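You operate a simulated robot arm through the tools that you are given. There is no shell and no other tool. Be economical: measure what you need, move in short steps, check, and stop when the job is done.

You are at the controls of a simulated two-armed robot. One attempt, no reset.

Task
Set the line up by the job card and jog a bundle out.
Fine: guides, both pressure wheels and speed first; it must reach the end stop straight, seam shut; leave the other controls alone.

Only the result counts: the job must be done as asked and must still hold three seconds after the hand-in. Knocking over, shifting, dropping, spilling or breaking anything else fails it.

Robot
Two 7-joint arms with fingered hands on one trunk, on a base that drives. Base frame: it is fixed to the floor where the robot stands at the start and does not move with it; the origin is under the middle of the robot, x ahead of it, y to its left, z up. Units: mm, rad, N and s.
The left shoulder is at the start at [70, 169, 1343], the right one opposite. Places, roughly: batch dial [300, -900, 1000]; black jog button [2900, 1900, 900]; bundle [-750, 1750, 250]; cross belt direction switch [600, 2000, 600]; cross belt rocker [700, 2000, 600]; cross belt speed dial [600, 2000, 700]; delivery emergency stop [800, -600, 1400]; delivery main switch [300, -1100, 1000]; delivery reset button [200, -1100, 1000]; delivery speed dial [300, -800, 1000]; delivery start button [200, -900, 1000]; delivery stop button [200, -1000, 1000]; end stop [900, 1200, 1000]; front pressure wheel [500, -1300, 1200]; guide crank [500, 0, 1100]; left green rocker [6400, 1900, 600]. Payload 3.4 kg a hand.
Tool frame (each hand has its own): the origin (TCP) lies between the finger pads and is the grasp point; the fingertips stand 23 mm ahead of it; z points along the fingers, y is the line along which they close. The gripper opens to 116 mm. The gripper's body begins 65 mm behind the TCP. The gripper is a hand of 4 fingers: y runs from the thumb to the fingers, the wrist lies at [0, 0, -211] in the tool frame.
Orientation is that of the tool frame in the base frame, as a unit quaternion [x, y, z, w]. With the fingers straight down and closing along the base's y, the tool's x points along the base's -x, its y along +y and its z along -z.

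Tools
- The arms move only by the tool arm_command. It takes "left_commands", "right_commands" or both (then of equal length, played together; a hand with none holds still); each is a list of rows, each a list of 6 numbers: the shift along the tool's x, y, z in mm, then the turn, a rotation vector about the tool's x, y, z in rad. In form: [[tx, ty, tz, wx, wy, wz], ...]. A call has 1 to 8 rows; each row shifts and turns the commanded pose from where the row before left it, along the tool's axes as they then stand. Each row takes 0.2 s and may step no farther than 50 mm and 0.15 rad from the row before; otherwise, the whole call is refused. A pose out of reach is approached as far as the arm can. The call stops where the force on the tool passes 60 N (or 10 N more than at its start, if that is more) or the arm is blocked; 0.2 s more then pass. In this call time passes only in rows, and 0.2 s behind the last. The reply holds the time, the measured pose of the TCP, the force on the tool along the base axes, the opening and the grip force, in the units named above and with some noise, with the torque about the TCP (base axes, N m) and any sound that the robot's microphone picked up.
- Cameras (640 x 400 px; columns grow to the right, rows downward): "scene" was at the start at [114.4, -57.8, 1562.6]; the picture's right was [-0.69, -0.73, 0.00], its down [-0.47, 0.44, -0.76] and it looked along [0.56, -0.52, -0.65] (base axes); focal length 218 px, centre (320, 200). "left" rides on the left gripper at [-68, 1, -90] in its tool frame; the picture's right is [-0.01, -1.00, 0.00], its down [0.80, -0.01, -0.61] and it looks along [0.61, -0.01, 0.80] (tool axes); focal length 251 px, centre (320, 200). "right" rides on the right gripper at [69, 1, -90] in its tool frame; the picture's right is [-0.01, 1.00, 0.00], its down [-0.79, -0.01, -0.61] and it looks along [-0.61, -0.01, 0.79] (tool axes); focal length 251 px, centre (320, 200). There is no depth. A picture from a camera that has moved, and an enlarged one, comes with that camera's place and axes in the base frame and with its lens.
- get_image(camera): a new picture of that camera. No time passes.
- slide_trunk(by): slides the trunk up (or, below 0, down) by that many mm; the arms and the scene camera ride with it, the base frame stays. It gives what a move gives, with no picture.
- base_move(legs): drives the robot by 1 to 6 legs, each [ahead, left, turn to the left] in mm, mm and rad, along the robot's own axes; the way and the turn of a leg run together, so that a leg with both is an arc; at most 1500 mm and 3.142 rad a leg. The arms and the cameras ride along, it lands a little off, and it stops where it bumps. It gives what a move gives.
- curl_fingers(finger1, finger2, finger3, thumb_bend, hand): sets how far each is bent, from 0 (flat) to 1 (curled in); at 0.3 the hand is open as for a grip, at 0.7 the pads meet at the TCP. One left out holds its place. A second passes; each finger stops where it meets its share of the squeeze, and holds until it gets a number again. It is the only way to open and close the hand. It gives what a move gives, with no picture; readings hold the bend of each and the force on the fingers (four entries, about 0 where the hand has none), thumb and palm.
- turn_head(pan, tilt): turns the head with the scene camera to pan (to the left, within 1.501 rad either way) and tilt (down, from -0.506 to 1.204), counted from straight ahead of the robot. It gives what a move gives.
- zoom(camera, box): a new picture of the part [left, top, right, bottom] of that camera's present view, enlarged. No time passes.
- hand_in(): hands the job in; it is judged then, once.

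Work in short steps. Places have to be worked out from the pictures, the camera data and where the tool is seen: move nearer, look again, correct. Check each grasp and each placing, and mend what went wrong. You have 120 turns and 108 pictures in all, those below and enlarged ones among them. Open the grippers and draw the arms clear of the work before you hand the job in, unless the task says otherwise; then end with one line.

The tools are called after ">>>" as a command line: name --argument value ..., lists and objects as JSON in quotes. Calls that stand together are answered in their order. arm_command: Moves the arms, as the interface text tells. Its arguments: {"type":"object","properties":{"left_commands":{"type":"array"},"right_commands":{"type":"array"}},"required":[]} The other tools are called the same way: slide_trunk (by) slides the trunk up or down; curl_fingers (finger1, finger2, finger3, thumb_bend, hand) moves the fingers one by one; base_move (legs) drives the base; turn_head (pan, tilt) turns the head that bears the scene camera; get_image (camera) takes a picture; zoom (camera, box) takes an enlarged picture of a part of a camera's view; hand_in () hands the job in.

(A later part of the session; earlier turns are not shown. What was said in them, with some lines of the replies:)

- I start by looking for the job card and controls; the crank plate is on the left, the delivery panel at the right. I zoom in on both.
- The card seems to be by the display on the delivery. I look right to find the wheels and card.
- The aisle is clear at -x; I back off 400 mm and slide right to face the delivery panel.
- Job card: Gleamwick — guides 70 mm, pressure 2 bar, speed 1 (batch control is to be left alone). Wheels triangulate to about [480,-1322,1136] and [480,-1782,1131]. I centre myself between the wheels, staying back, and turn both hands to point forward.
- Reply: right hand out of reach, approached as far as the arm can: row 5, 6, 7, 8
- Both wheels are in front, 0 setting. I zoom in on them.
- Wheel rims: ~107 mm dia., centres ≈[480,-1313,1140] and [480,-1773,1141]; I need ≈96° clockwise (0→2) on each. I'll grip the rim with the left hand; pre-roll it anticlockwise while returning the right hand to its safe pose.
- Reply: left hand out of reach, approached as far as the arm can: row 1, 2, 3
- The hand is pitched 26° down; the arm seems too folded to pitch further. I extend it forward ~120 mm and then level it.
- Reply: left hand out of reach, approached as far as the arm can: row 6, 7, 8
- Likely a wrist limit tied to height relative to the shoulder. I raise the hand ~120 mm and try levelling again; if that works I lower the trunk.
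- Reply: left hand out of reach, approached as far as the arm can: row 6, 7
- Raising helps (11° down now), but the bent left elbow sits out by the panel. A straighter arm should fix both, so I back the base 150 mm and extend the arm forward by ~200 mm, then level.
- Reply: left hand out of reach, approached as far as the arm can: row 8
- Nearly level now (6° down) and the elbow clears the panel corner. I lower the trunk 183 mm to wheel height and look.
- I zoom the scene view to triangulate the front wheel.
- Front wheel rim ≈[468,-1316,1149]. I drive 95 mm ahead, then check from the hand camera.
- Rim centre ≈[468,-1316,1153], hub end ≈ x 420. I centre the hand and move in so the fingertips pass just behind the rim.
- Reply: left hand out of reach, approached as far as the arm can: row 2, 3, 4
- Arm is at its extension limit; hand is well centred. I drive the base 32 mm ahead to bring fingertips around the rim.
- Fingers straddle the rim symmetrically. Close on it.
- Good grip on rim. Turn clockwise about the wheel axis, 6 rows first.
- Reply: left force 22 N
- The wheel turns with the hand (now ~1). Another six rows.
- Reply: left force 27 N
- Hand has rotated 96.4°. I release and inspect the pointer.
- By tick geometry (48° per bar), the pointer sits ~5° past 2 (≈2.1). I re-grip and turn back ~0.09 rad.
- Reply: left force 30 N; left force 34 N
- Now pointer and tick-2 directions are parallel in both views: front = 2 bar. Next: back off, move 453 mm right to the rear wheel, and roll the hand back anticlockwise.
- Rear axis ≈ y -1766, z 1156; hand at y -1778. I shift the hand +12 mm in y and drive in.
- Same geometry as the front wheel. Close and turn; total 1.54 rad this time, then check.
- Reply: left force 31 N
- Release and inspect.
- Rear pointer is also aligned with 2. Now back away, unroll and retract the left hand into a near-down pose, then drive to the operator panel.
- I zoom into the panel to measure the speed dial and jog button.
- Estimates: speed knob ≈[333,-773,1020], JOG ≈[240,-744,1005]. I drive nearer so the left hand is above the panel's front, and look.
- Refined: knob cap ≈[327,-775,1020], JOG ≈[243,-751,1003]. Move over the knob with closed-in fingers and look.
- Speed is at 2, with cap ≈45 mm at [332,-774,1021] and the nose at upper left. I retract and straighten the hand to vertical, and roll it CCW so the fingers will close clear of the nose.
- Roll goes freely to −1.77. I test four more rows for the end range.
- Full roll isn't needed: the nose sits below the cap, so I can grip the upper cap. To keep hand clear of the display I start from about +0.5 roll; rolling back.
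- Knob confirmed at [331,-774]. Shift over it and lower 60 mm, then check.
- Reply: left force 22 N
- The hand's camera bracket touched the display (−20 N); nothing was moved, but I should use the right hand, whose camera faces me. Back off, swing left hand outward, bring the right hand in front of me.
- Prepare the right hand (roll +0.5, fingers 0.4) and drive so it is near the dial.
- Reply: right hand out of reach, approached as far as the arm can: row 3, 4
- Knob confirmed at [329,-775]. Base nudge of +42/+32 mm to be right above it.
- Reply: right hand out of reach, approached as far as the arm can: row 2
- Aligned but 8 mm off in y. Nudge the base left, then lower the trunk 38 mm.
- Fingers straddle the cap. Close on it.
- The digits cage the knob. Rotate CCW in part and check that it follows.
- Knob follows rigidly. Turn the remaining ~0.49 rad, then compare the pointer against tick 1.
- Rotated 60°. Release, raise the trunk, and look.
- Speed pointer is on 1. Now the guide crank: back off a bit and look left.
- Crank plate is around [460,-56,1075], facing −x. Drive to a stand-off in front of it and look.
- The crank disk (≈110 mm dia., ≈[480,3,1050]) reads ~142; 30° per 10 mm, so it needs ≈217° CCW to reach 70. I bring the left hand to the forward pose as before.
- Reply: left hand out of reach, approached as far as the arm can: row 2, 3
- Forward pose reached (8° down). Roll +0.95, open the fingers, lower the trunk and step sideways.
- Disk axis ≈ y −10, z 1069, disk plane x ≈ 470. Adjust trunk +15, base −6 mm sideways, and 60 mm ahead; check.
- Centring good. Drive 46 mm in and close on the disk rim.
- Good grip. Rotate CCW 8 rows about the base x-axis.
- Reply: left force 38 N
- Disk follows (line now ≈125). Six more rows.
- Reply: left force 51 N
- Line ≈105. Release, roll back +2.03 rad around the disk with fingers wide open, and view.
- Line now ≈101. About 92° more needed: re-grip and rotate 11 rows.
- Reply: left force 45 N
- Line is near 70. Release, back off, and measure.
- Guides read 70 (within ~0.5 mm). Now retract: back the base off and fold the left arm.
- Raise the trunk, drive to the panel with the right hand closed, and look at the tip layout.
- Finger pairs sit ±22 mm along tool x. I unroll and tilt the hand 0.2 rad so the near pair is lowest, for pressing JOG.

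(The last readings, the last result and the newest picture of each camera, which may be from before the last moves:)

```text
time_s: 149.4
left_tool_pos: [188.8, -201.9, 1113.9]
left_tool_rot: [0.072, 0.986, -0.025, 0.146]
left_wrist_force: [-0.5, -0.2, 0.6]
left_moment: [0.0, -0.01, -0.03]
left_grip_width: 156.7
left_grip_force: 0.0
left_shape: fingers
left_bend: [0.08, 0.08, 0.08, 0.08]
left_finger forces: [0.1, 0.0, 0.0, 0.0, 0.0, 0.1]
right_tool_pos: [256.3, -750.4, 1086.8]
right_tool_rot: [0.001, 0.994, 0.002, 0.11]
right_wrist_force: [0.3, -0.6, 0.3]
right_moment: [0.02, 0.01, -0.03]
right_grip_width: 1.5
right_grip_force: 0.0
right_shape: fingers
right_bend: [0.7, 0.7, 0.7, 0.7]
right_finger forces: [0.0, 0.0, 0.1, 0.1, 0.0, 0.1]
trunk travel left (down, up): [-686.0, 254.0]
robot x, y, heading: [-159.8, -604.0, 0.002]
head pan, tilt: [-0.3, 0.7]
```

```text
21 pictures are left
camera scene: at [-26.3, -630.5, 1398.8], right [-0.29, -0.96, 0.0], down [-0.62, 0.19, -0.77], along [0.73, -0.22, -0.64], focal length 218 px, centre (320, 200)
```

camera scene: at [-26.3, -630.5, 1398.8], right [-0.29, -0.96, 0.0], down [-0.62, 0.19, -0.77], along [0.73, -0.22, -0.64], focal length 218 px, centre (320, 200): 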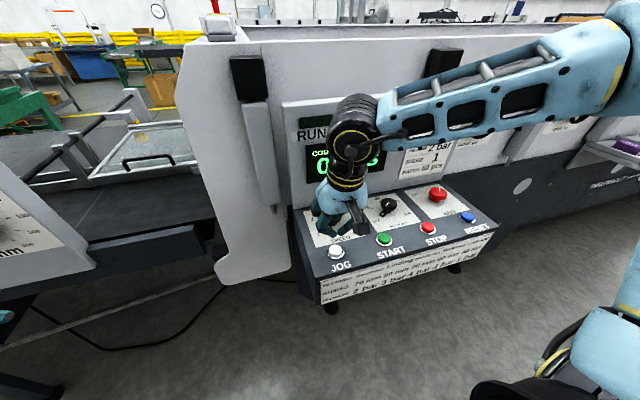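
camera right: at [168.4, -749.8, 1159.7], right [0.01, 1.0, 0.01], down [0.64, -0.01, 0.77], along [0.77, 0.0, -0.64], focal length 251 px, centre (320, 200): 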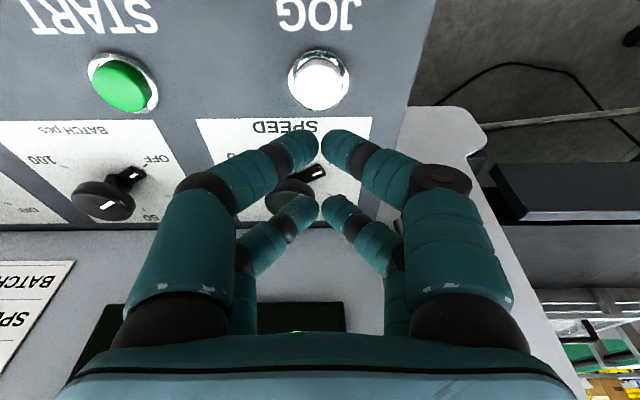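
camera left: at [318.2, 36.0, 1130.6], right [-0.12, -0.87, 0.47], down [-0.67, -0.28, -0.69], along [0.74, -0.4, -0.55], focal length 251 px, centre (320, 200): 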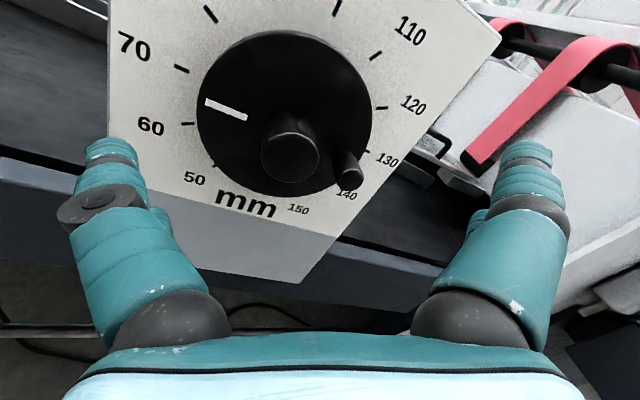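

JOG at ≈[240,-749,1008]; the near pair's tip is right above. I raise the arm 30 mm within its range, lower the trunk 75 mm, then press gently with the arm.

>>> arm_command --right_commands '[[6.5, 0, -29.3, 0, 0, 0]]'

>>> slide_trunk --by -74

>>> get_image --camera "right"

```text
time_s: 149.8
left_tool_pos: [187.4, -202.8, 1113.0]
left_tool_rot: [0.071, 0.986, -0.026, 0.147]
left_wrist_force: [-0.3, 0.3, -0.1]
left_moment: [0.0, -0.02, 0.01]
left_grip_width: 156.4
left_grip_force: 0.1
left_shape: fingers
left_bend: [0.08, 0.08, 0.08, 0.08]
left_finger forces: [0.1, 0.0, 0.0, 0.0, 0.0, 0.0]
right_tool_pos: [246.0, -750.5, 1112.8]
right_tool_rot: [0.0, 0.994, 0.003, 0.11]
right_wrist_force: [-1.2, -0.4, 0.0]
right_moment: [0.04, -0.01, 0.03]
right_grip_width: 1.6
right_grip_force: 0.1
right_shape: fingers
right_bend: [0.7, 0.7, 0.7, 0.7]
right_finger forces: [0.1, 0.1, 0.1, 0.1, 0.0, 0.1]
trunk travel left (down, up): [-686.0, 254.0]
robot x, y, heading: [-157.5, -603.8, 0.001]
head pan, tilt: [-0.3, 0.7]
```

```text
time_s: 151.0
left_tool_pos: [188.6, -201.9, 1038.1]
left_tool_rot: [0.071, 0.986, -0.026, 0.146]
left_wrist_force: [0.4, 0.7, 0.9]
left_moment: [0.01, 0.01, 0.0]
left_grip_width: 156.5
left_grip_force: 0.0
left_shape: fingers
left_bend: [0.08, 0.08, 0.08, 0.08]
left_finger forces: [0.1, 0.1, 0.0, 0.0, 0.1, 0.0]
right_tool_pos: [247.7, -750.9, 1038.4]
right_tool_rot: [0.0, 0.994, 0.003, 0.11]
right_wrist_force: [0.1, -1.0, 1.6]
right_moment: [-0.01, 0.03, 0.02]
right_grip_width: 1.6
right_grip_force: 0.6
right_shape: fingers
right_bend: [0.7, 0.7, 0.7, 0.7]
right_finger forces: [0.7, 0.0, 0.0, 0.0, 0.9, 0.0]
trunk travel left (down, up): [-612.0, 328.0]
robot x, y, heading: [-156.2, -607.5, 0.004]
head pan, tilt: [-0.3, 0.7]
```

```text
20 pictures are left
camera right: at [158.3, -750.2, 1112.0], right [0.01, 1.0, 0.01], down [0.64, -0.01, 0.77], along [0.77, 0.0, -0.64], focal length 251 px, centre (320, 200)
```

right: 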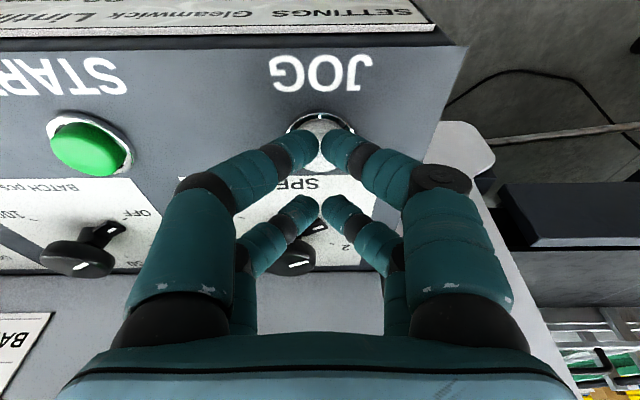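

Tips already touch JOG lightly. Turn the head toward the outfeed, then press 4 mm and watch.

>>> turn_head --pan 0.7 --tilt 0.35

>>> arm_command --right_commands '[[0.9, 0, 3.9, 0, 0, 0], [0, 0, 0, 0, 0, 0], [0, 0, 0, 0, 0, 0]]'

>>> get_image --camera "scene"

```text
time_s: 152.2
left_tool_pos: [188.4, -203.0, 1039.0]
left_tool_rot: [0.071, 0.986, -0.025, 0.146]
left_wrist_force: [0.7, -0.7, -0.4]
left_moment: [-0.02, -0.01, 0.02]
left_grip_width: 156.5
left_grip_force: 0.1
left_shape: fingers
left_bend: [0.08, 0.08, 0.08, 0.08]
left_finger forces: [0.0, 0.0, 0.1, 0.1, 0.1, 0.1]
right_tool_pos: [248.1, -750.1, 1038.2]
right_tool_rot: [0.0, 0.994, 0.003, 0.11]
right_wrist_force: [-0.4, -0.3, 2.1]
right_moment: [0.03, 0.07, 0.0]
right_grip_width: 1.2
right_grip_force: 1.2
right_shape: fingers
right_bend: [0.7, 0.7, 0.7, 0.7]
right_finger forces: [1.0, 0.0, 0.1, 0.1, 1.1, 0.0]
trunk travel left (down, up): [-612.0, 328.0]
robot x, y, heading: [-160.2, -611.0, 0.006]
head pan, tilt: [0.7, 0.351]
```

```text
time_s: 153.0
left_tool_pos: [188.9, -203.1, 1039.6]
left_tool_rot: [0.072, 0.986, -0.026, 0.146]
left_wrist_force: [-0.1, -1.2, -0.4]
left_moment: [0.0, -0.02, -0.01]
left_grip_width: 156.7
left_grip_force: 0.1
left_shape: fingers
left_bend: [0.08, 0.08, 0.08, 0.08]
left_finger forces: [0.0, 0.1, 0.1, 0.0, 0.0, 0.0]
right_tool_pos: [245.0, -751.0, 1034.5]
right_tool_rot: [0.0, 0.994, 0.002, 0.11]
right_wrist_force: [0.1, 0.0, 7.2]
right_moment: [-0.03, 0.07, 0.01]
right_grip_width: 1.2
right_grip_force: 3.7
right_shape: fingers
right_bend: [0.7, 0.7, 0.7, 0.7]
right_finger forces: [2.4, 0.1, 0.1, 0.0, 4.4, 0.0]
trunk travel left (down, up): [-612.0, 328.0]
robot x, y, heading: [-157.4, -603.3, 0.002]
head pan, tilt: [0.7, 0.351]
heard: click
```

```text
19 pictures are left
camera scene: at [-36.3, -545.4, 1356.2], right [0.65, -0.76, 0.0], down [-0.26, -0.22, -0.94], along [0.72, 0.61, -0.34], focal length 218 px, centre (320, 200)
```

scene: 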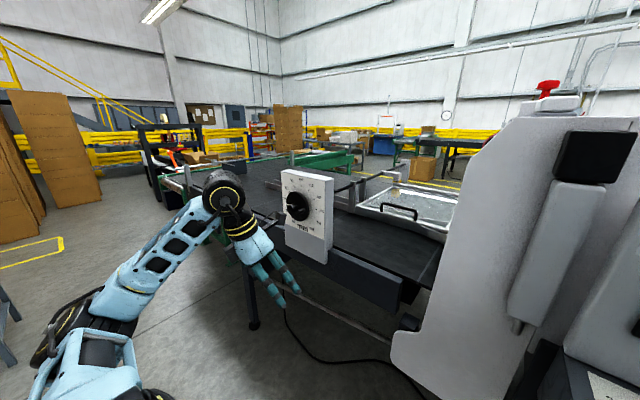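

A click was heard; holding the button. I let time run and watch the outfeed.

>>> arm_command --right_commands '[[0, 0, 0, 0, 0, 0], [0, 0, 0, 0, 0, 0], [0, 0, 0, 0, 0, 0], [0, 0, 0, 0, 0, 0], [0, 0, 0, 0, 0, 0], [0, 0, 0, 0, 0, 0], [0, 0, 0, 0, 0, 0], [0, 0, 0, 0, 0, 0]]'

>>> get_image --camera "scene"

```text
time_s: 154.8
left_tool_pos: [188.7, -202.4, 1038.8]
left_tool_rot: [0.071, 0.986, -0.025, 0.147]
left_wrist_force: [0.6, 0.0, 0.3]
left_moment: [0.0, 0.0, -0.02]
left_grip_width: 156.6
left_grip_force: 0.0
left_shape: fingers
left_bend: [0.08, 0.08, 0.08, 0.08]
left_finger forces: [0.0, 0.0, 0.0, 0.0, 0.0, 0.0]
right_tool_pos: [245.8, -749.9, 1035.4]
right_tool_rot: [0.001, 0.994, 0.003, 0.109]
right_wrist_force: [1.3, -0.6, 7.0]
right_moment: [-0.06, 0.08, 0.03]
right_grip_width: 1.1
right_grip_force: 3.8
right_shape: fingers
right_bend: [0.7, 0.7, 0.7, 0.7]
right_finger forces: [2.6, 0.0, 0.0, 0.0, 4.4, 0.1]
trunk travel left (down, up): [-612.0, 328.0]
robot x, y, heading: [-156.1, -604.1, 0.002]
head pan, tilt: [0.7, 0.351]
```

```text
18 pictures are left
camera scene: at [-36.4, -545.4, 1356.2], right [0.65, -0.76, 0.0], down [-0.26, -0.22, -0.94], along [0.72, 0.61, -0.34], focal length 218 px, centre (320, 200)
```

scene: 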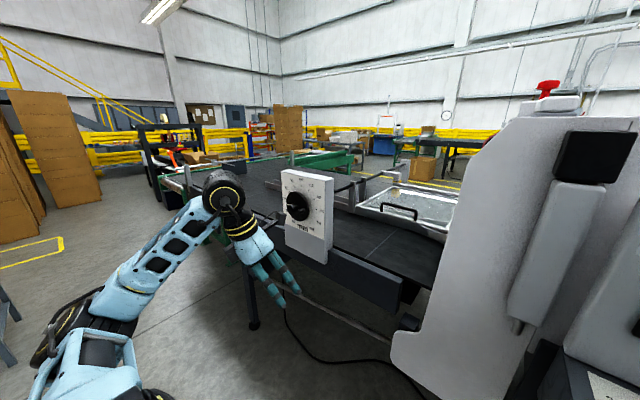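

The belt seam moved into view, so the line is jogging. Keep holding.

>>> arm_command --right_commands '[[0, 0, 0, 0, 0, 0], [0, 0, 0, 0, 0, 0], [0, 0, 0, 0, 0, 0], [0, 0, 0, 0, 0, 0], [0, 0, 0, 0, 0, 0], [0, 0, 0, 0, 0, 0], [0, 0, 0, 0, 0, 0], [0, 0, 0, 0, 0, 0]]'

>>> arm_command --right_commands '[[0, 0, 0, 0, 0, 0], [0, 0, 0, 0, 0, 0], [0, 0, 0, 0, 0, 0], [0, 0, 0, 0, 0, 0], [0, 0, 0, 0, 0, 0], [0, 0, 0, 0, 0, 0], [0, 0, 0, 0, 0, 0], [0, 0, 0, 0, 0, 0]]'

>>> get_image --camera "scene"

```text
time_s: 156.6
left_tool_pos: [188.5, -203.0, 1039.7]
left_tool_rot: [0.071, 0.986, -0.026, 0.148]
left_wrist_force: [-0.4, -0.6, 0.1]
left_moment: [-0.01, -0.01, 0.01]
left_grip_width: 156.5
left_grip_force: 0.0
left_shape: fingers
left_bend: [0.08, 0.08, 0.08, 0.08]
left_finger forces: [0.0, 0.0, 0.0, 0.1, 0.0, 0.0]
right_tool_pos: [246.5, -750.6, 1034.4]
right_tool_rot: [0.0, 0.994, 0.003, 0.11]
right_wrist_force: [0.7, -0.4, 7.4]
right_moment: [-0.01, 0.08, 0.02]
right_grip_width: 1.2
right_grip_force: 3.0
right_shape: fingers
right_bend: [0.7, 0.7, 0.7, 0.7]
right_finger forces: [2.6, 0.0, 0.0, 0.1, 4.4, 0.0]
trunk travel left (down, up): [-612.0, 328.0]
robot x, y, heading: [-156.3, -606.9, 0.0]
head pan, tilt: [0.7, 0.351]
```

```text
time_s: 158.4
left_tool_pos: [188.4, -202.1, 1039.7]
left_tool_rot: [0.071, 0.986, -0.025, 0.146]
left_wrist_force: [0.0, 0.3, -0.9]
left_moment: [0.01, 0.01, 0.02]
left_grip_width: 156.8
left_grip_force: 0.0
left_shape: fingers
left_bend: [0.08, 0.08, 0.08, 0.08]
left_finger forces: [0.0, 0.0, 0.0, 0.1, 0.0, 0.1]
right_tool_pos: [246.3, -751.0, 1032.9]
right_tool_rot: [0.001, 0.994, 0.003, 0.11]
right_wrist_force: [0.5, -0.6, 7.1]
right_moment: [-0.02, 0.07, 0.0]
right_grip_width: 1.1
right_grip_force: 3.7
right_shape: fingers
right_bend: [0.7, 0.7, 0.7, 0.7]
right_finger forces: [2.6, 0.1, 0.0, 0.0, 4.4, 0.0]
trunk travel left (down, up): [-612.0, 328.0]
robot x, y, heading: [-156.6, -608.2, 0.002]
head pan, tilt: [0.7, 0.351]
```

```text
17 pictures are left
camera scene: at [-36.4, -545.4, 1356.2], right [0.65, -0.76, 0.0], down [-0.26, -0.22, -0.94], along [0.72, 0.61, -0.34], focal length 218 px, centre (320, 200)
```

scene: 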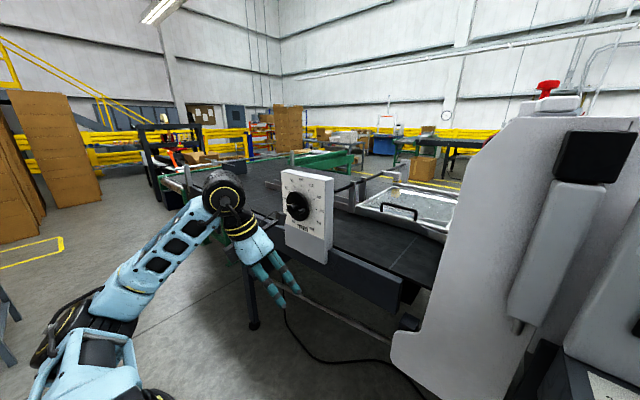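

Keep holding; more time per look.

>>> arm_command --right_commands '[[0, 0, 0, 0, 0, 0], [0, 0, 0, 0, 0, 0], [0, 0, 0, 0, 0, 0], [0, 0, 0, 0, 0, 0], [0, 0, 0, 0, 0, 0], [0, 0, 0, 0, 0, 0], [0, 0, 0, 0, 0, 0], [0, 0, 0, 0, 0, 0]]'

>>> arm_command --right_commands '[[0, 0, 0, 0, 0, 0], [0, 0, 0, 0, 0, 0], [0, 0, 0, 0, 0, 0], [0, 0, 0, 0, 0, 0], [0, 0, 0, 0, 0, 0], [0, 0, 0, 0, 0, 0], [0, 0, 0, 0, 0, 0], [0, 0, 0, 0, 0, 0]]'

>>> arm_command --right_commands '[[0, 0, 0, 0, 0, 0], [0, 0, 0, 0, 0, 0], [0, 0, 0, 0, 0, 0], [0, 0, 0, 0, 0, 0], [0, 0, 0, 0, 0, 0], [0, 0, 0, 0, 0, 0], [0, 0, 0, 0, 0, 0], [0, 0, 0, 0, 0, 0]]'

>>> get_image --camera "scene"

```text
time_s: 160.2
left_tool_pos: [187.9, -201.2, 1038.9]
left_tool_rot: [0.072, 0.986, -0.026, 0.147]
left_wrist_force: [0.3, -0.5, 0.5]
left_moment: [-0.02, 0.02, -0.01]
left_grip_width: 156.3
left_grip_force: 0.1
left_shape: fingers
left_bend: [0.08, 0.08, 0.08, 0.08]
left_finger forces: [0.1, 0.1, 0.1, 0.1, 0.1, 0.1]
right_tool_pos: [245.0, -750.1, 1034.9]
right_tool_rot: [0.001, 0.994, 0.002, 0.11]
right_wrist_force: [1.0, -0.8, 6.4]
right_moment: [-0.03, 0.08, 0.01]
right_grip_width: 1.1
right_grip_force: 3.9
right_shape: fingers
right_bend: [0.7, 0.7, 0.7, 0.7]
right_finger forces: [2.5, 0.0, 0.1, 0.0, 4.5, 0.0]
trunk travel left (down, up): [-612.0, 328.0]
robot x, y, heading: [-158.2, -605.8, 0.004]
head pan, tilt: [0.7, 0.351]
```

```text
time_s: 162.0
left_tool_pos: [188.2, -202.8, 1040.2]
left_tool_rot: [0.071, 0.986, -0.026, 0.145]
left_wrist_force: [0.3, 0.5, 0.3]
left_moment: [0.01, 0.01, -0.02]
left_grip_width: 156.7
left_grip_force: 0.1
left_shape: fingers
left_bend: [0.08, 0.08, 0.08, 0.08]
left_finger forces: [0.0, 0.0, 0.1, 0.0, 0.0, 0.1]
right_tool_pos: [246.5, -750.3, 1035.4]
right_tool_rot: [0.001, 0.994, 0.003, 0.109]
right_wrist_force: [-0.1, -1.0, 6.7]
right_moment: [-0.03, 0.09, -0.01]
right_grip_width: 1.2
right_grip_force: 3.7
right_shape: fingers
right_bend: [0.7, 0.7, 0.7, 0.7]
right_finger forces: [2.6, 0.1, 0.0, 0.0, 4.4, 0.1]
trunk travel left (down, up): [-612.0, 328.0]
robot x, y, heading: [-158.3, -607.4, 0.0]
head pan, tilt: [0.7, 0.351]
```

```text
time_s: 163.8
left_tool_pos: [188.0, -202.0, 1039.1]
left_tool_rot: [0.071, 0.986, -0.026, 0.146]
left_wrist_force: [-0.3, 0.3, -0.9]
left_moment: [0.02, 0.01, -0.02]
left_grip_width: 156.6
left_grip_force: 0.1
left_shape: fingers
left_bend: [0.08, 0.08, 0.08, 0.08]
left_finger forces: [0.0, 0.1, 0.0, 0.0, 0.0, 0.0]
right_tool_pos: [246.3, -750.5, 1033.6]
right_tool_rot: [0.001, 0.994, 0.003, 0.11]
right_wrist_force: [0.4, -1.2, 6.0]
right_moment: [-0.05, 0.08, 0.0]
right_grip_width: 1.2
right_grip_force: 3.7
right_shape: fingers
right_bend: [0.7, 0.7, 0.7, 0.7]
right_finger forces: [2.5, 0.0, 0.0, 0.0, 4.4, 0.0]
trunk travel left (down, up): [-612.0, 328.0]
robot x, y, heading: [-156.2, -605.3, -0.002]
head pan, tilt: [0.7, 0.351]
```

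```text
16 pictures are left
camera scene: at [-36.4, -545.4, 1356.2], right [0.65, -0.76, 0.0], down [-0.26, -0.22, -0.94], along [0.72, 0.61, -0.34], focal length 218 px, centre (320, 200)
```

scene: 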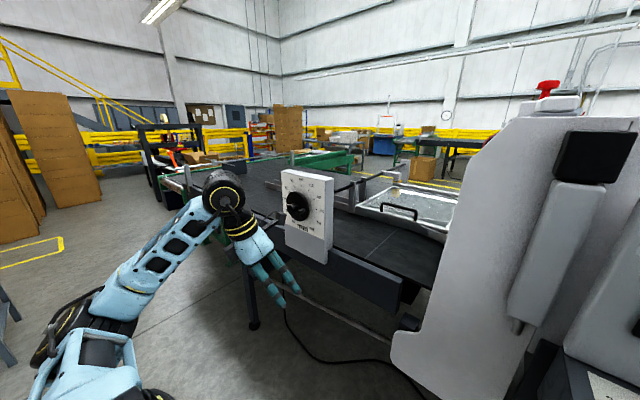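

Belt seams keep passing, so it runs; no bundle yet. Hold on.

>>> arm_command --right_commands '[[0, 0, 0, 0, 0, 0], [0, 0, 0, 0, 0, 0], [0, 0, 0, 0, 0, 0], [0, 0, 0, 0, 0, 0], [0, 0, 0, 0, 0, 0], [0, 0, 0, 0, 0, 0], [0, 0, 0, 0, 0, 0], [0, 0, 0, 0, 0, 0]]'

>>> arm_command --right_commands '[[0, 0, 0, 0, 0, 0], [0, 0, 0, 0, 0, 0], [0, 0, 0, 0, 0, 0], [0, 0, 0, 0, 0, 0], [0, 0, 0, 0, 0, 0], [0, 0, 0, 0, 0, 0], [0, 0, 0, 0, 0, 0], [0, 0, 0, 0, 0, 0]]'

>>> arm_command --right_commands '[[0, 0, 0, 0, 0, 0], [0, 0, 0, 0, 0, 0], [0, 0, 0, 0, 0, 0], [0, 0, 0, 0, 0, 0], [0, 0, 0, 0, 0, 0], [0, 0, 0, 0, 0, 0], [0, 0, 0, 0, 0, 0], [0, 0, 0, 0, 0, 0]]'

>>> arm_command --right_commands '[[0, 0, 0, 0, 0, 0], [0, 0, 0, 0, 0, 0], [0, 0, 0, 0, 0, 0], [0, 0, 0, 0, 0, 0], [0, 0, 0, 0, 0, 0], [0, 0, 0, 0, 0, 0], [0, 0, 0, 0, 0, 0], [0, 0, 0, 0, 0, 0]]'

>>> turn_head --pan 0.2 --tilt 0.4

>>> get_image --camera "scene"

```text
time_s: 165.6
left_tool_pos: [189.1, -202.3, 1039.3]
left_tool_rot: [0.071, 0.986, -0.026, 0.147]
left_wrist_force: [-0.3, -0.1, 0.0]
left_moment: [0.02, 0.01, 0.0]
left_grip_width: 156.6
left_grip_force: 0.0
left_shape: fingers
left_bend: [0.08, 0.08, 0.08, 0.08]
left_finger forces: [0.0, 0.1, 0.0, 0.0, 0.0, 0.1]
right_tool_pos: [245.0, -750.6, 1034.5]
right_tool_rot: [0.0, 0.994, 0.003, 0.11]
right_wrist_force: [-0.6, -0.3, 6.9]
right_moment: [-0.07, 0.14, 0.06]
right_grip_width: 1.4
right_grip_force: 3.3
right_shape: fingers
right_bend: [0.7, 0.7, 0.7, 0.7]
right_finger forces: [2.6, 0.1, 0.1, 0.1, 4.4, 0.0]
trunk travel left (down, up): [-612.0, 328.0]
robot x, y, heading: [-161.6, -608.0, 0.003]
head pan, tilt: [0.7, 0.351]
```

```text
time_s: 167.4
left_tool_pos: [187.5, -202.6, 1039.4]
left_tool_rot: [0.072, 0.986, -0.026, 0.146]
left_wrist_force: [0.7, -1.4, -0.3]
left_moment: [0.0, 0.0, -0.02]
left_grip_width: 156.4
left_grip_force: 0.0
left_shape: fingers
left_bend: [0.08, 0.08, 0.08, 0.08]
left_finger forces: [0.1, 0.0, 0.0, 0.0, 0.0, 0.0]
right_tool_pos: [246.1, -749.1, 1034.0]
right_tool_rot: [0.0, 0.994, 0.003, 0.109]
right_wrist_force: [-0.4, 0.4, 6.9]
right_moment: [-0.02, 0.09, 0.01]
right_grip_width: 1.2
right_grip_force: 3.4
right_shape: fingers
right_bend: [0.7, 0.7, 0.7, 0.7]
right_finger forces: [2.4, 0.0, 0.1, 0.1, 4.5, 0.0]
trunk travel left (down, up): [-612.0, 328.0]
robot x, y, heading: [-161.0, -607.1, 0.005]
head pan, tilt: [0.7, 0.351]
```

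```text
time_s: 169.2
left_tool_pos: [188.9, -202.9, 1040.3]
left_tool_rot: [0.072, 0.986, -0.026, 0.146]
left_wrist_force: [-0.1, 0.5, 0.2]
left_moment: [0.01, -0.01, -0.03]
left_grip_width: 156.5
left_grip_force: 0.1
left_shape: fingers
left_bend: [0.08, 0.08, 0.08, 0.08]
left_finger forces: [0.1, 0.0, 0.1, 0.1, 0.0, 0.0]
right_tool_pos: [246.1, -749.2, 1034.9]
right_tool_rot: [0.001, 0.994, 0.002, 0.11]
right_wrist_force: [-0.1, -1.1, 5.9]
right_moment: [-0.01, 0.09, 0.02]
right_grip_width: 1.3
right_grip_force: 3.7
right_shape: fingers
right_bend: [0.7, 0.7, 0.7, 0.7]
right_finger forces: [2.6, 0.1, 0.0, 0.0, 4.3, 0.0]
trunk travel left (down, up): [-612.0, 328.0]
robot x, y, heading: [-158.5, -607.5, 0.004]
head pan, tilt: [0.7, 0.351]
```

```text
time_s: 171.0
left_tool_pos: [187.6, -202.1, 1039.4]
left_tool_rot: [0.071, 0.986, -0.026, 0.146]
left_wrist_force: [0.5, -0.4, -0.5]
left_moment: [-0.03, 0.02, -0.01]
left_grip_width: 156.5
left_grip_force: 0.0
left_shape: fingers
left_bend: [0.08, 0.08, 0.08, 0.08]
left_finger forces: [0.1, 0.0, 0.0, 0.1, 0.0, 0.1]
right_tool_pos: [246.1, -749.8, 1035.6]
right_tool_rot: [0.001, 0.994, 0.002, 0.11]
right_wrist_force: [-0.1, -1.3, 8.3]
right_moment: [-0.03, 0.07, -0.05]
right_grip_width: 1.3
right_grip_force: 3.6
right_shape: fingers
right_bend: [0.7, 0.7, 0.7, 0.7]
right_finger forces: [2.5, 0.1, 0.0, 0.1, 4.2, 0.0]
trunk travel left (down, up): [-612.0, 328.0]
robot x, y, heading: [-156.2, -611.4, 0.004]
head pan, tilt: [0.7, 0.351]
```

```text
time_s: 172.0
left_tool_pos: [188.0, -201.9, 1039.8]
left_tool_rot: [0.071, 0.986, -0.026, 0.147]
left_wrist_force: [0.6, 0.6, 0.3]
left_moment: [-0.03, -0.03, 0.0]
left_grip_width: 156.2
left_grip_force: 0.1
left_shape: fingers
left_bend: [0.08, 0.08, 0.08, 0.08]
left_finger forces: [0.1, 0.0, 0.0, 0.0, 0.0, 0.0]
right_tool_pos: [245.8, -750.5, 1035.3]
right_tool_rot: [0.001, 0.994, 0.003, 0.11]
right_wrist_force: [-0.2, -0.2, 7.7]
right_moment: [-0.03, 0.1, 0.01]
right_grip_width: 1.2
right_grip_force: 3.5
right_shape: fingers
right_bend: [0.7, 0.7, 0.7, 0.7]
right_finger forces: [2.4, 0.0, 0.0, 0.0, 4.5, 0.1]
trunk travel left (down, up): [-612.0, 328.0]
robot x, y, heading: [-157.7, -606.3, -0.002]
head pan, tilt: [0.201, 0.4]
```

```text
15 pictures are left
camera scene: at [-16.8, -586.8, 1351.7], right [0.2, -0.98, 0.0], down [-0.38, -0.08, -0.92], along [0.9, 0.19, -0.39], focal length 218 px, centre (320, 200)
```

scene: 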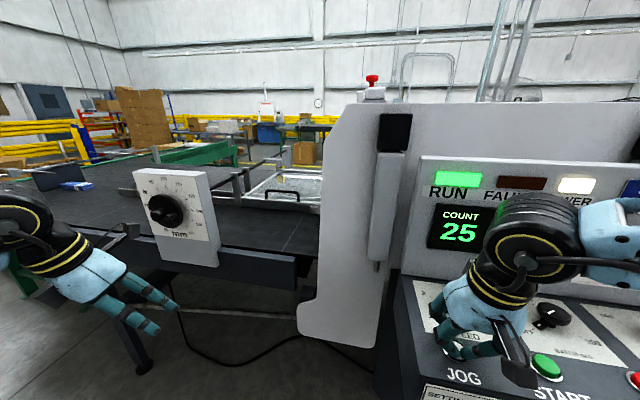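

COUNT shows 25, RUN lit, and a blue-white bundle is at the far left near the end stop. Zoom in.

>>> zoom --camera "scene" --box '[20, 150, 140, 220]'

```text
5.33 times, centred on (80, 185) of scene
camera zoom: at [-16.8, -586.8, 1351.7], right [0.2, -0.98, 0.0], down [-0.38, -0.08, -0.92], along [0.9, 0.19, -0.39], focal length 1163 px, centre (1600, 280)
```

zoom: 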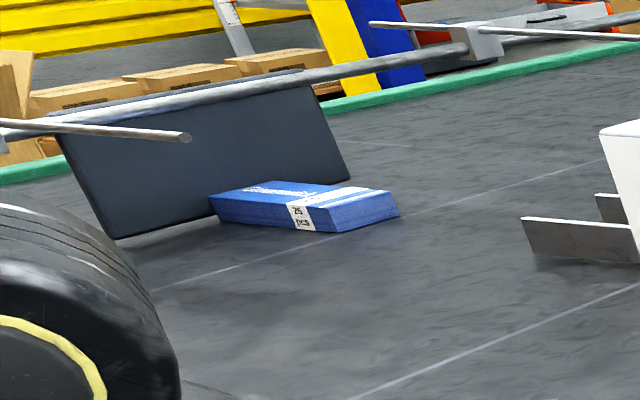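

The bundle (25 pcs) is at or about at the stop plate. One very short hold to see whether it still moves.

>>> arm_command --right_commands '[[0, 0, 0, 0, 0, 0]]'

>>> zoom --camera "scene" --box '[20, 150, 140, 220]'

```text
time_s: 172.4
left_tool_pos: [188.4, -202.9, 1039.1]
left_tool_rot: [0.071, 0.986, -0.026, 0.147]
left_wrist_force: [-0.9, -0.2, 0.1]
left_moment: [0.04, -0.02, -0.02]
left_grip_width: 156.5
left_grip_force: 0.1
left_shape: fingers
left_bend: [0.08, 0.08, 0.08, 0.08]
left_finger forces: [0.1, 0.1, 0.0, 0.0, 0.1, 0.1]
right_tool_pos: [246.1, -749.3, 1034.5]
right_tool_rot: [0.001, 0.994, 0.002, 0.11]
right_wrist_force: [0.1, -0.6, 6.4]
right_moment: [-0.01, 0.08, 0.02]
right_grip_width: 1.0
right_grip_force: 3.1
right_shape: fingers
right_bend: [0.7, 0.7, 0.7, 0.7]
right_finger forces: [2.6, 0.0, 0.0, 0.0, 4.4, 0.0]
trunk travel left (down, up): [-612.0, 328.0]
robot x, y, heading: [-158.6, -603.9, 0.004]
head pan, tilt: [0.201, 0.4]
```

```text
5.33 times, centred on (80, 185) of scene
camera zoom: at [-16.8, -586.9, 1351.7], right [0.2, -0.98, 0.0], down [-0.38, -0.08, -0.92], along [0.9, 0.19, -0.39], focal length 1163 px, centre (1600, 280)
```

zoom: 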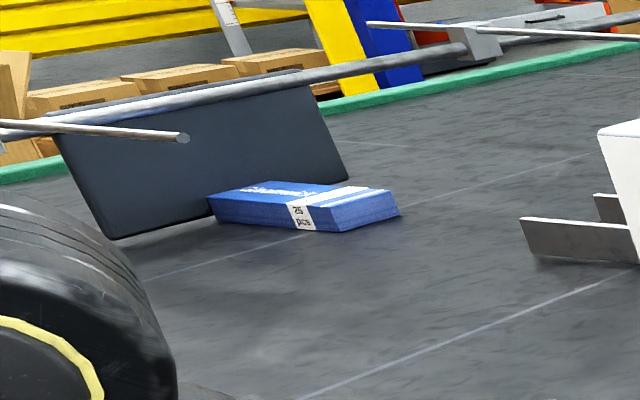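

The belt slid on while the bundle stayed: it rests straight against the stop. Release JOG by raising the trunk.

>>> slide_trunk --by 70

>>> get_image --camera "scene"

>>> zoom --camera "scene" --box '[20, 160, 140, 240]'

```text
time_s: 173.4
left_tool_pos: [188.4, -202.1, 1108.5]
left_tool_rot: [0.072, 0.986, -0.026, 0.146]
left_wrist_force: [-0.1, 0.8, -0.5]
left_moment: [0.01, -0.02, -0.01]
left_grip_width: 156.7
left_grip_force: 0.0
left_shape: fingers
left_bend: [0.08, 0.08, 0.08, 0.08]
left_finger forces: [0.1, 0.1, 0.0, 0.1, 0.1, 0.0]
right_tool_pos: [247.2, -749.2, 1104.7]
right_tool_rot: [0.0, 0.994, 0.003, 0.11]
right_wrist_force: [0.0, 0.0, 0.5]
right_moment: [0.01, 0.0, 0.04]
right_grip_width: 1.3
right_grip_force: 0.0
right_shape: fingers
right_bend: [0.7, 0.7, 0.7, 0.7]
right_finger forces: [0.1, 0.0, 0.0, 0.0, 0.0, 0.0]
trunk travel left (down, up): [-682.0, 258.0]
robot x, y, heading: [-156.6, -603.4, 0.002]
head pan, tilt: [0.201, 0.4]
```

```text
12 pictures are left
camera scene: at [-15.8, -587.0, 1421.5], right [0.2, -0.98, 0.0], down [-0.38, -0.08, -0.92], along [0.9, 0.19, -0.39], focal length 218 px, centre (320, 200)
```

scene: 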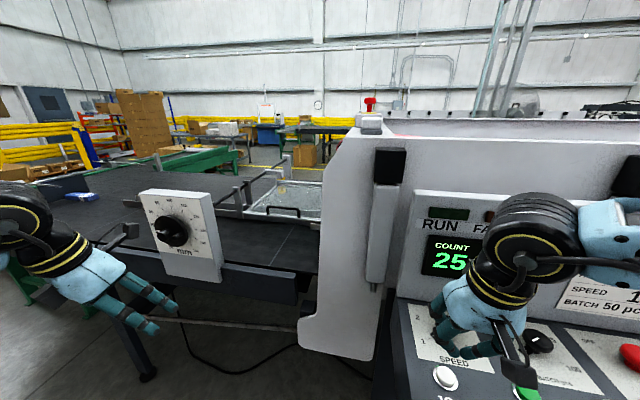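

```text
5.00 times, centred on (80, 200) of scene
camera zoom: at [-15.8, -587.0, 1421.5], right [0.2, -0.98, 0.0], down [-0.38, -0.08, -0.92], along [0.9, 0.19, -0.39], focal length 1090 px, centre (1520, 200)
```

zoom: 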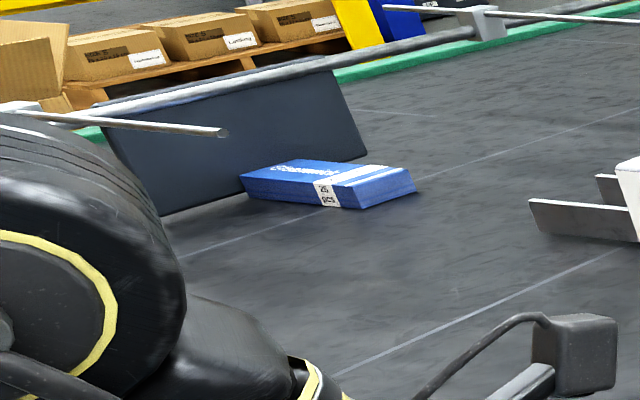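

RUN is off and the bundle lies flat against the stop. Back off, open the grippers, and take a last check of the dials.

>>> base_move --legs '[[-350, 0, 0]]'

>>> curl_fingers --hand "right" --finger1 0.3 --finger2 0.3 --finger3 0.3 --thumb_bend 0.3

>>> turn_head --pan -0.4 --tilt 0.4

>>> get_image --camera "scene"

```text
time_s: 175.7
left_tool_pos: [-157.7, -205.1, 1107.8]
left_tool_rot: [0.074, 0.986, -0.026, 0.145]
left_wrist_force: [-0.1, -0.9, -0.1]
left_moment: [-0.01, -0.01, 0.04]
left_grip_width: 156.5
left_grip_force: 0.1
left_shape: fingers
left_bend: [0.08, 0.08, 0.08, 0.08]
left_finger forces: [0.0, 0.0, 0.0, 0.0, 0.0, 0.0]
right_tool_pos: [-102.3, -750.8, 1103.2]
right_tool_rot: [0.004, 0.994, 0.002, 0.109]
right_wrist_force: [0.2, -0.6, -0.6]
right_moment: [-0.01, -0.02, -0.04]
right_grip_width: 1.5
right_grip_force: 0.1
right_shape: fingers
right_bend: [0.7, 0.7, 0.7, 0.7]
right_finger forces: [0.0, 0.0, 0.1, 0.0, 0.0, 0.1]
trunk travel left (down, up): [-682.0, 258.0]
robot x, y, heading: [-510.1, -605.8, -0.003]
head pan, tilt: [0.201, 0.4]
```

```text
time_s: 176.7
left_tool_pos: [-159.3, -204.1, 1108.5]
left_tool_rot: [0.075, 0.986, -0.027, 0.145]
left_wrist_force: [-0.5, 0.1, 0.0]
left_moment: [-0.01, -0.02, 0.0]
left_grip_width: 156.4
left_grip_force: 0.0
left_shape: fingers
left_bend: [0.08, 0.08, 0.08, 0.08]
left_finger forces: [0.0, 0.1, 0.0, 0.1, 0.0, 0.0]
right_tool_pos: [-103.8, -752.0, 1104.8]
right_tool_rot: [0.003, 0.994, 0.002, 0.11]
right_wrist_force: [0.7, -0.7, -0.1]
right_moment: [-0.01, 0.0, 0.0]
right_grip_width: 116.3
right_grip_force: 0.1
right_shape: fingers
right_bend: [0.3, 0.3, 0.3, 0.3]
right_finger forces: [0.0, 0.0, 0.0, 0.0, 0.0, 0.0]
trunk travel left (down, up): [-682.0, 258.0]
robot x, y, heading: [-510.2, -609.3, -0.004]
head pan, tilt: [0.201, 0.4]
```

```text
time_s: 177.7
left_tool_pos: [-158.2, -203.2, 1108.8]
left_tool_rot: [0.073, 0.986, -0.026, 0.145]
left_wrist_force: [-0.2, -0.6, 0.2]
left_moment: [-0.03, -0.03, -0.01]
left_grip_width: 156.7
left_grip_force: 0.0
left_shape: fingers
left_bend: [0.08, 0.08, 0.08, 0.08]
left_finger forces: [0.0, 0.1, 0.0, 0.0, 0.1, 0.0]
right_tool_pos: [-104.0, -753.1, 1103.7]
right_tool_rot: [0.003, 0.994, 0.002, 0.11]
right_wrist_force: [-0.7, -0.8, 0.7]
right_moment: [0.02, -0.01, -0.03]
right_grip_width: 116.4
right_grip_force: 0.2
right_shape: fingers
right_bend: [0.3, 0.3, 0.3, 0.3]
right_finger forces: [0.0, 0.0, 0.0, 0.1, 0.1, 0.0]
trunk travel left (down, up): [-682.0, 258.0]
robot x, y, heading: [-507.5, -608.2, -0.006]
head pan, tilt: [-0.4, 0.4]
```

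```text
10 pictures are left
camera scene: at [-371.0, -642.0, 1421.6], right [-0.39, -0.92, 0.0], down [-0.36, 0.15, -0.92], along [0.85, -0.36, -0.39], focal length 218 px, centre (320, 200)
```

scene: 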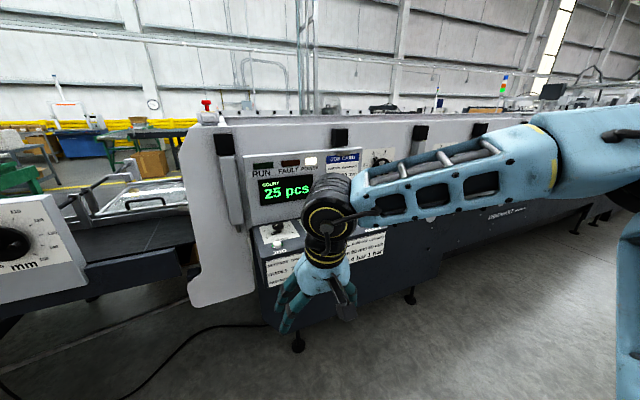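

Line stopped, display 25 pcs, no fault lamp, arms clear and hands open. Handing in.

>>> hand_in

```text
The job is handed in.
```

I set the guides to 70 mm, both pressure wheels to 2 bar and the speed to 1, then jogged out one 25-piece bundle, which rests straight against the end stop; I only saw the seam from a distance and left the batch dial alone.
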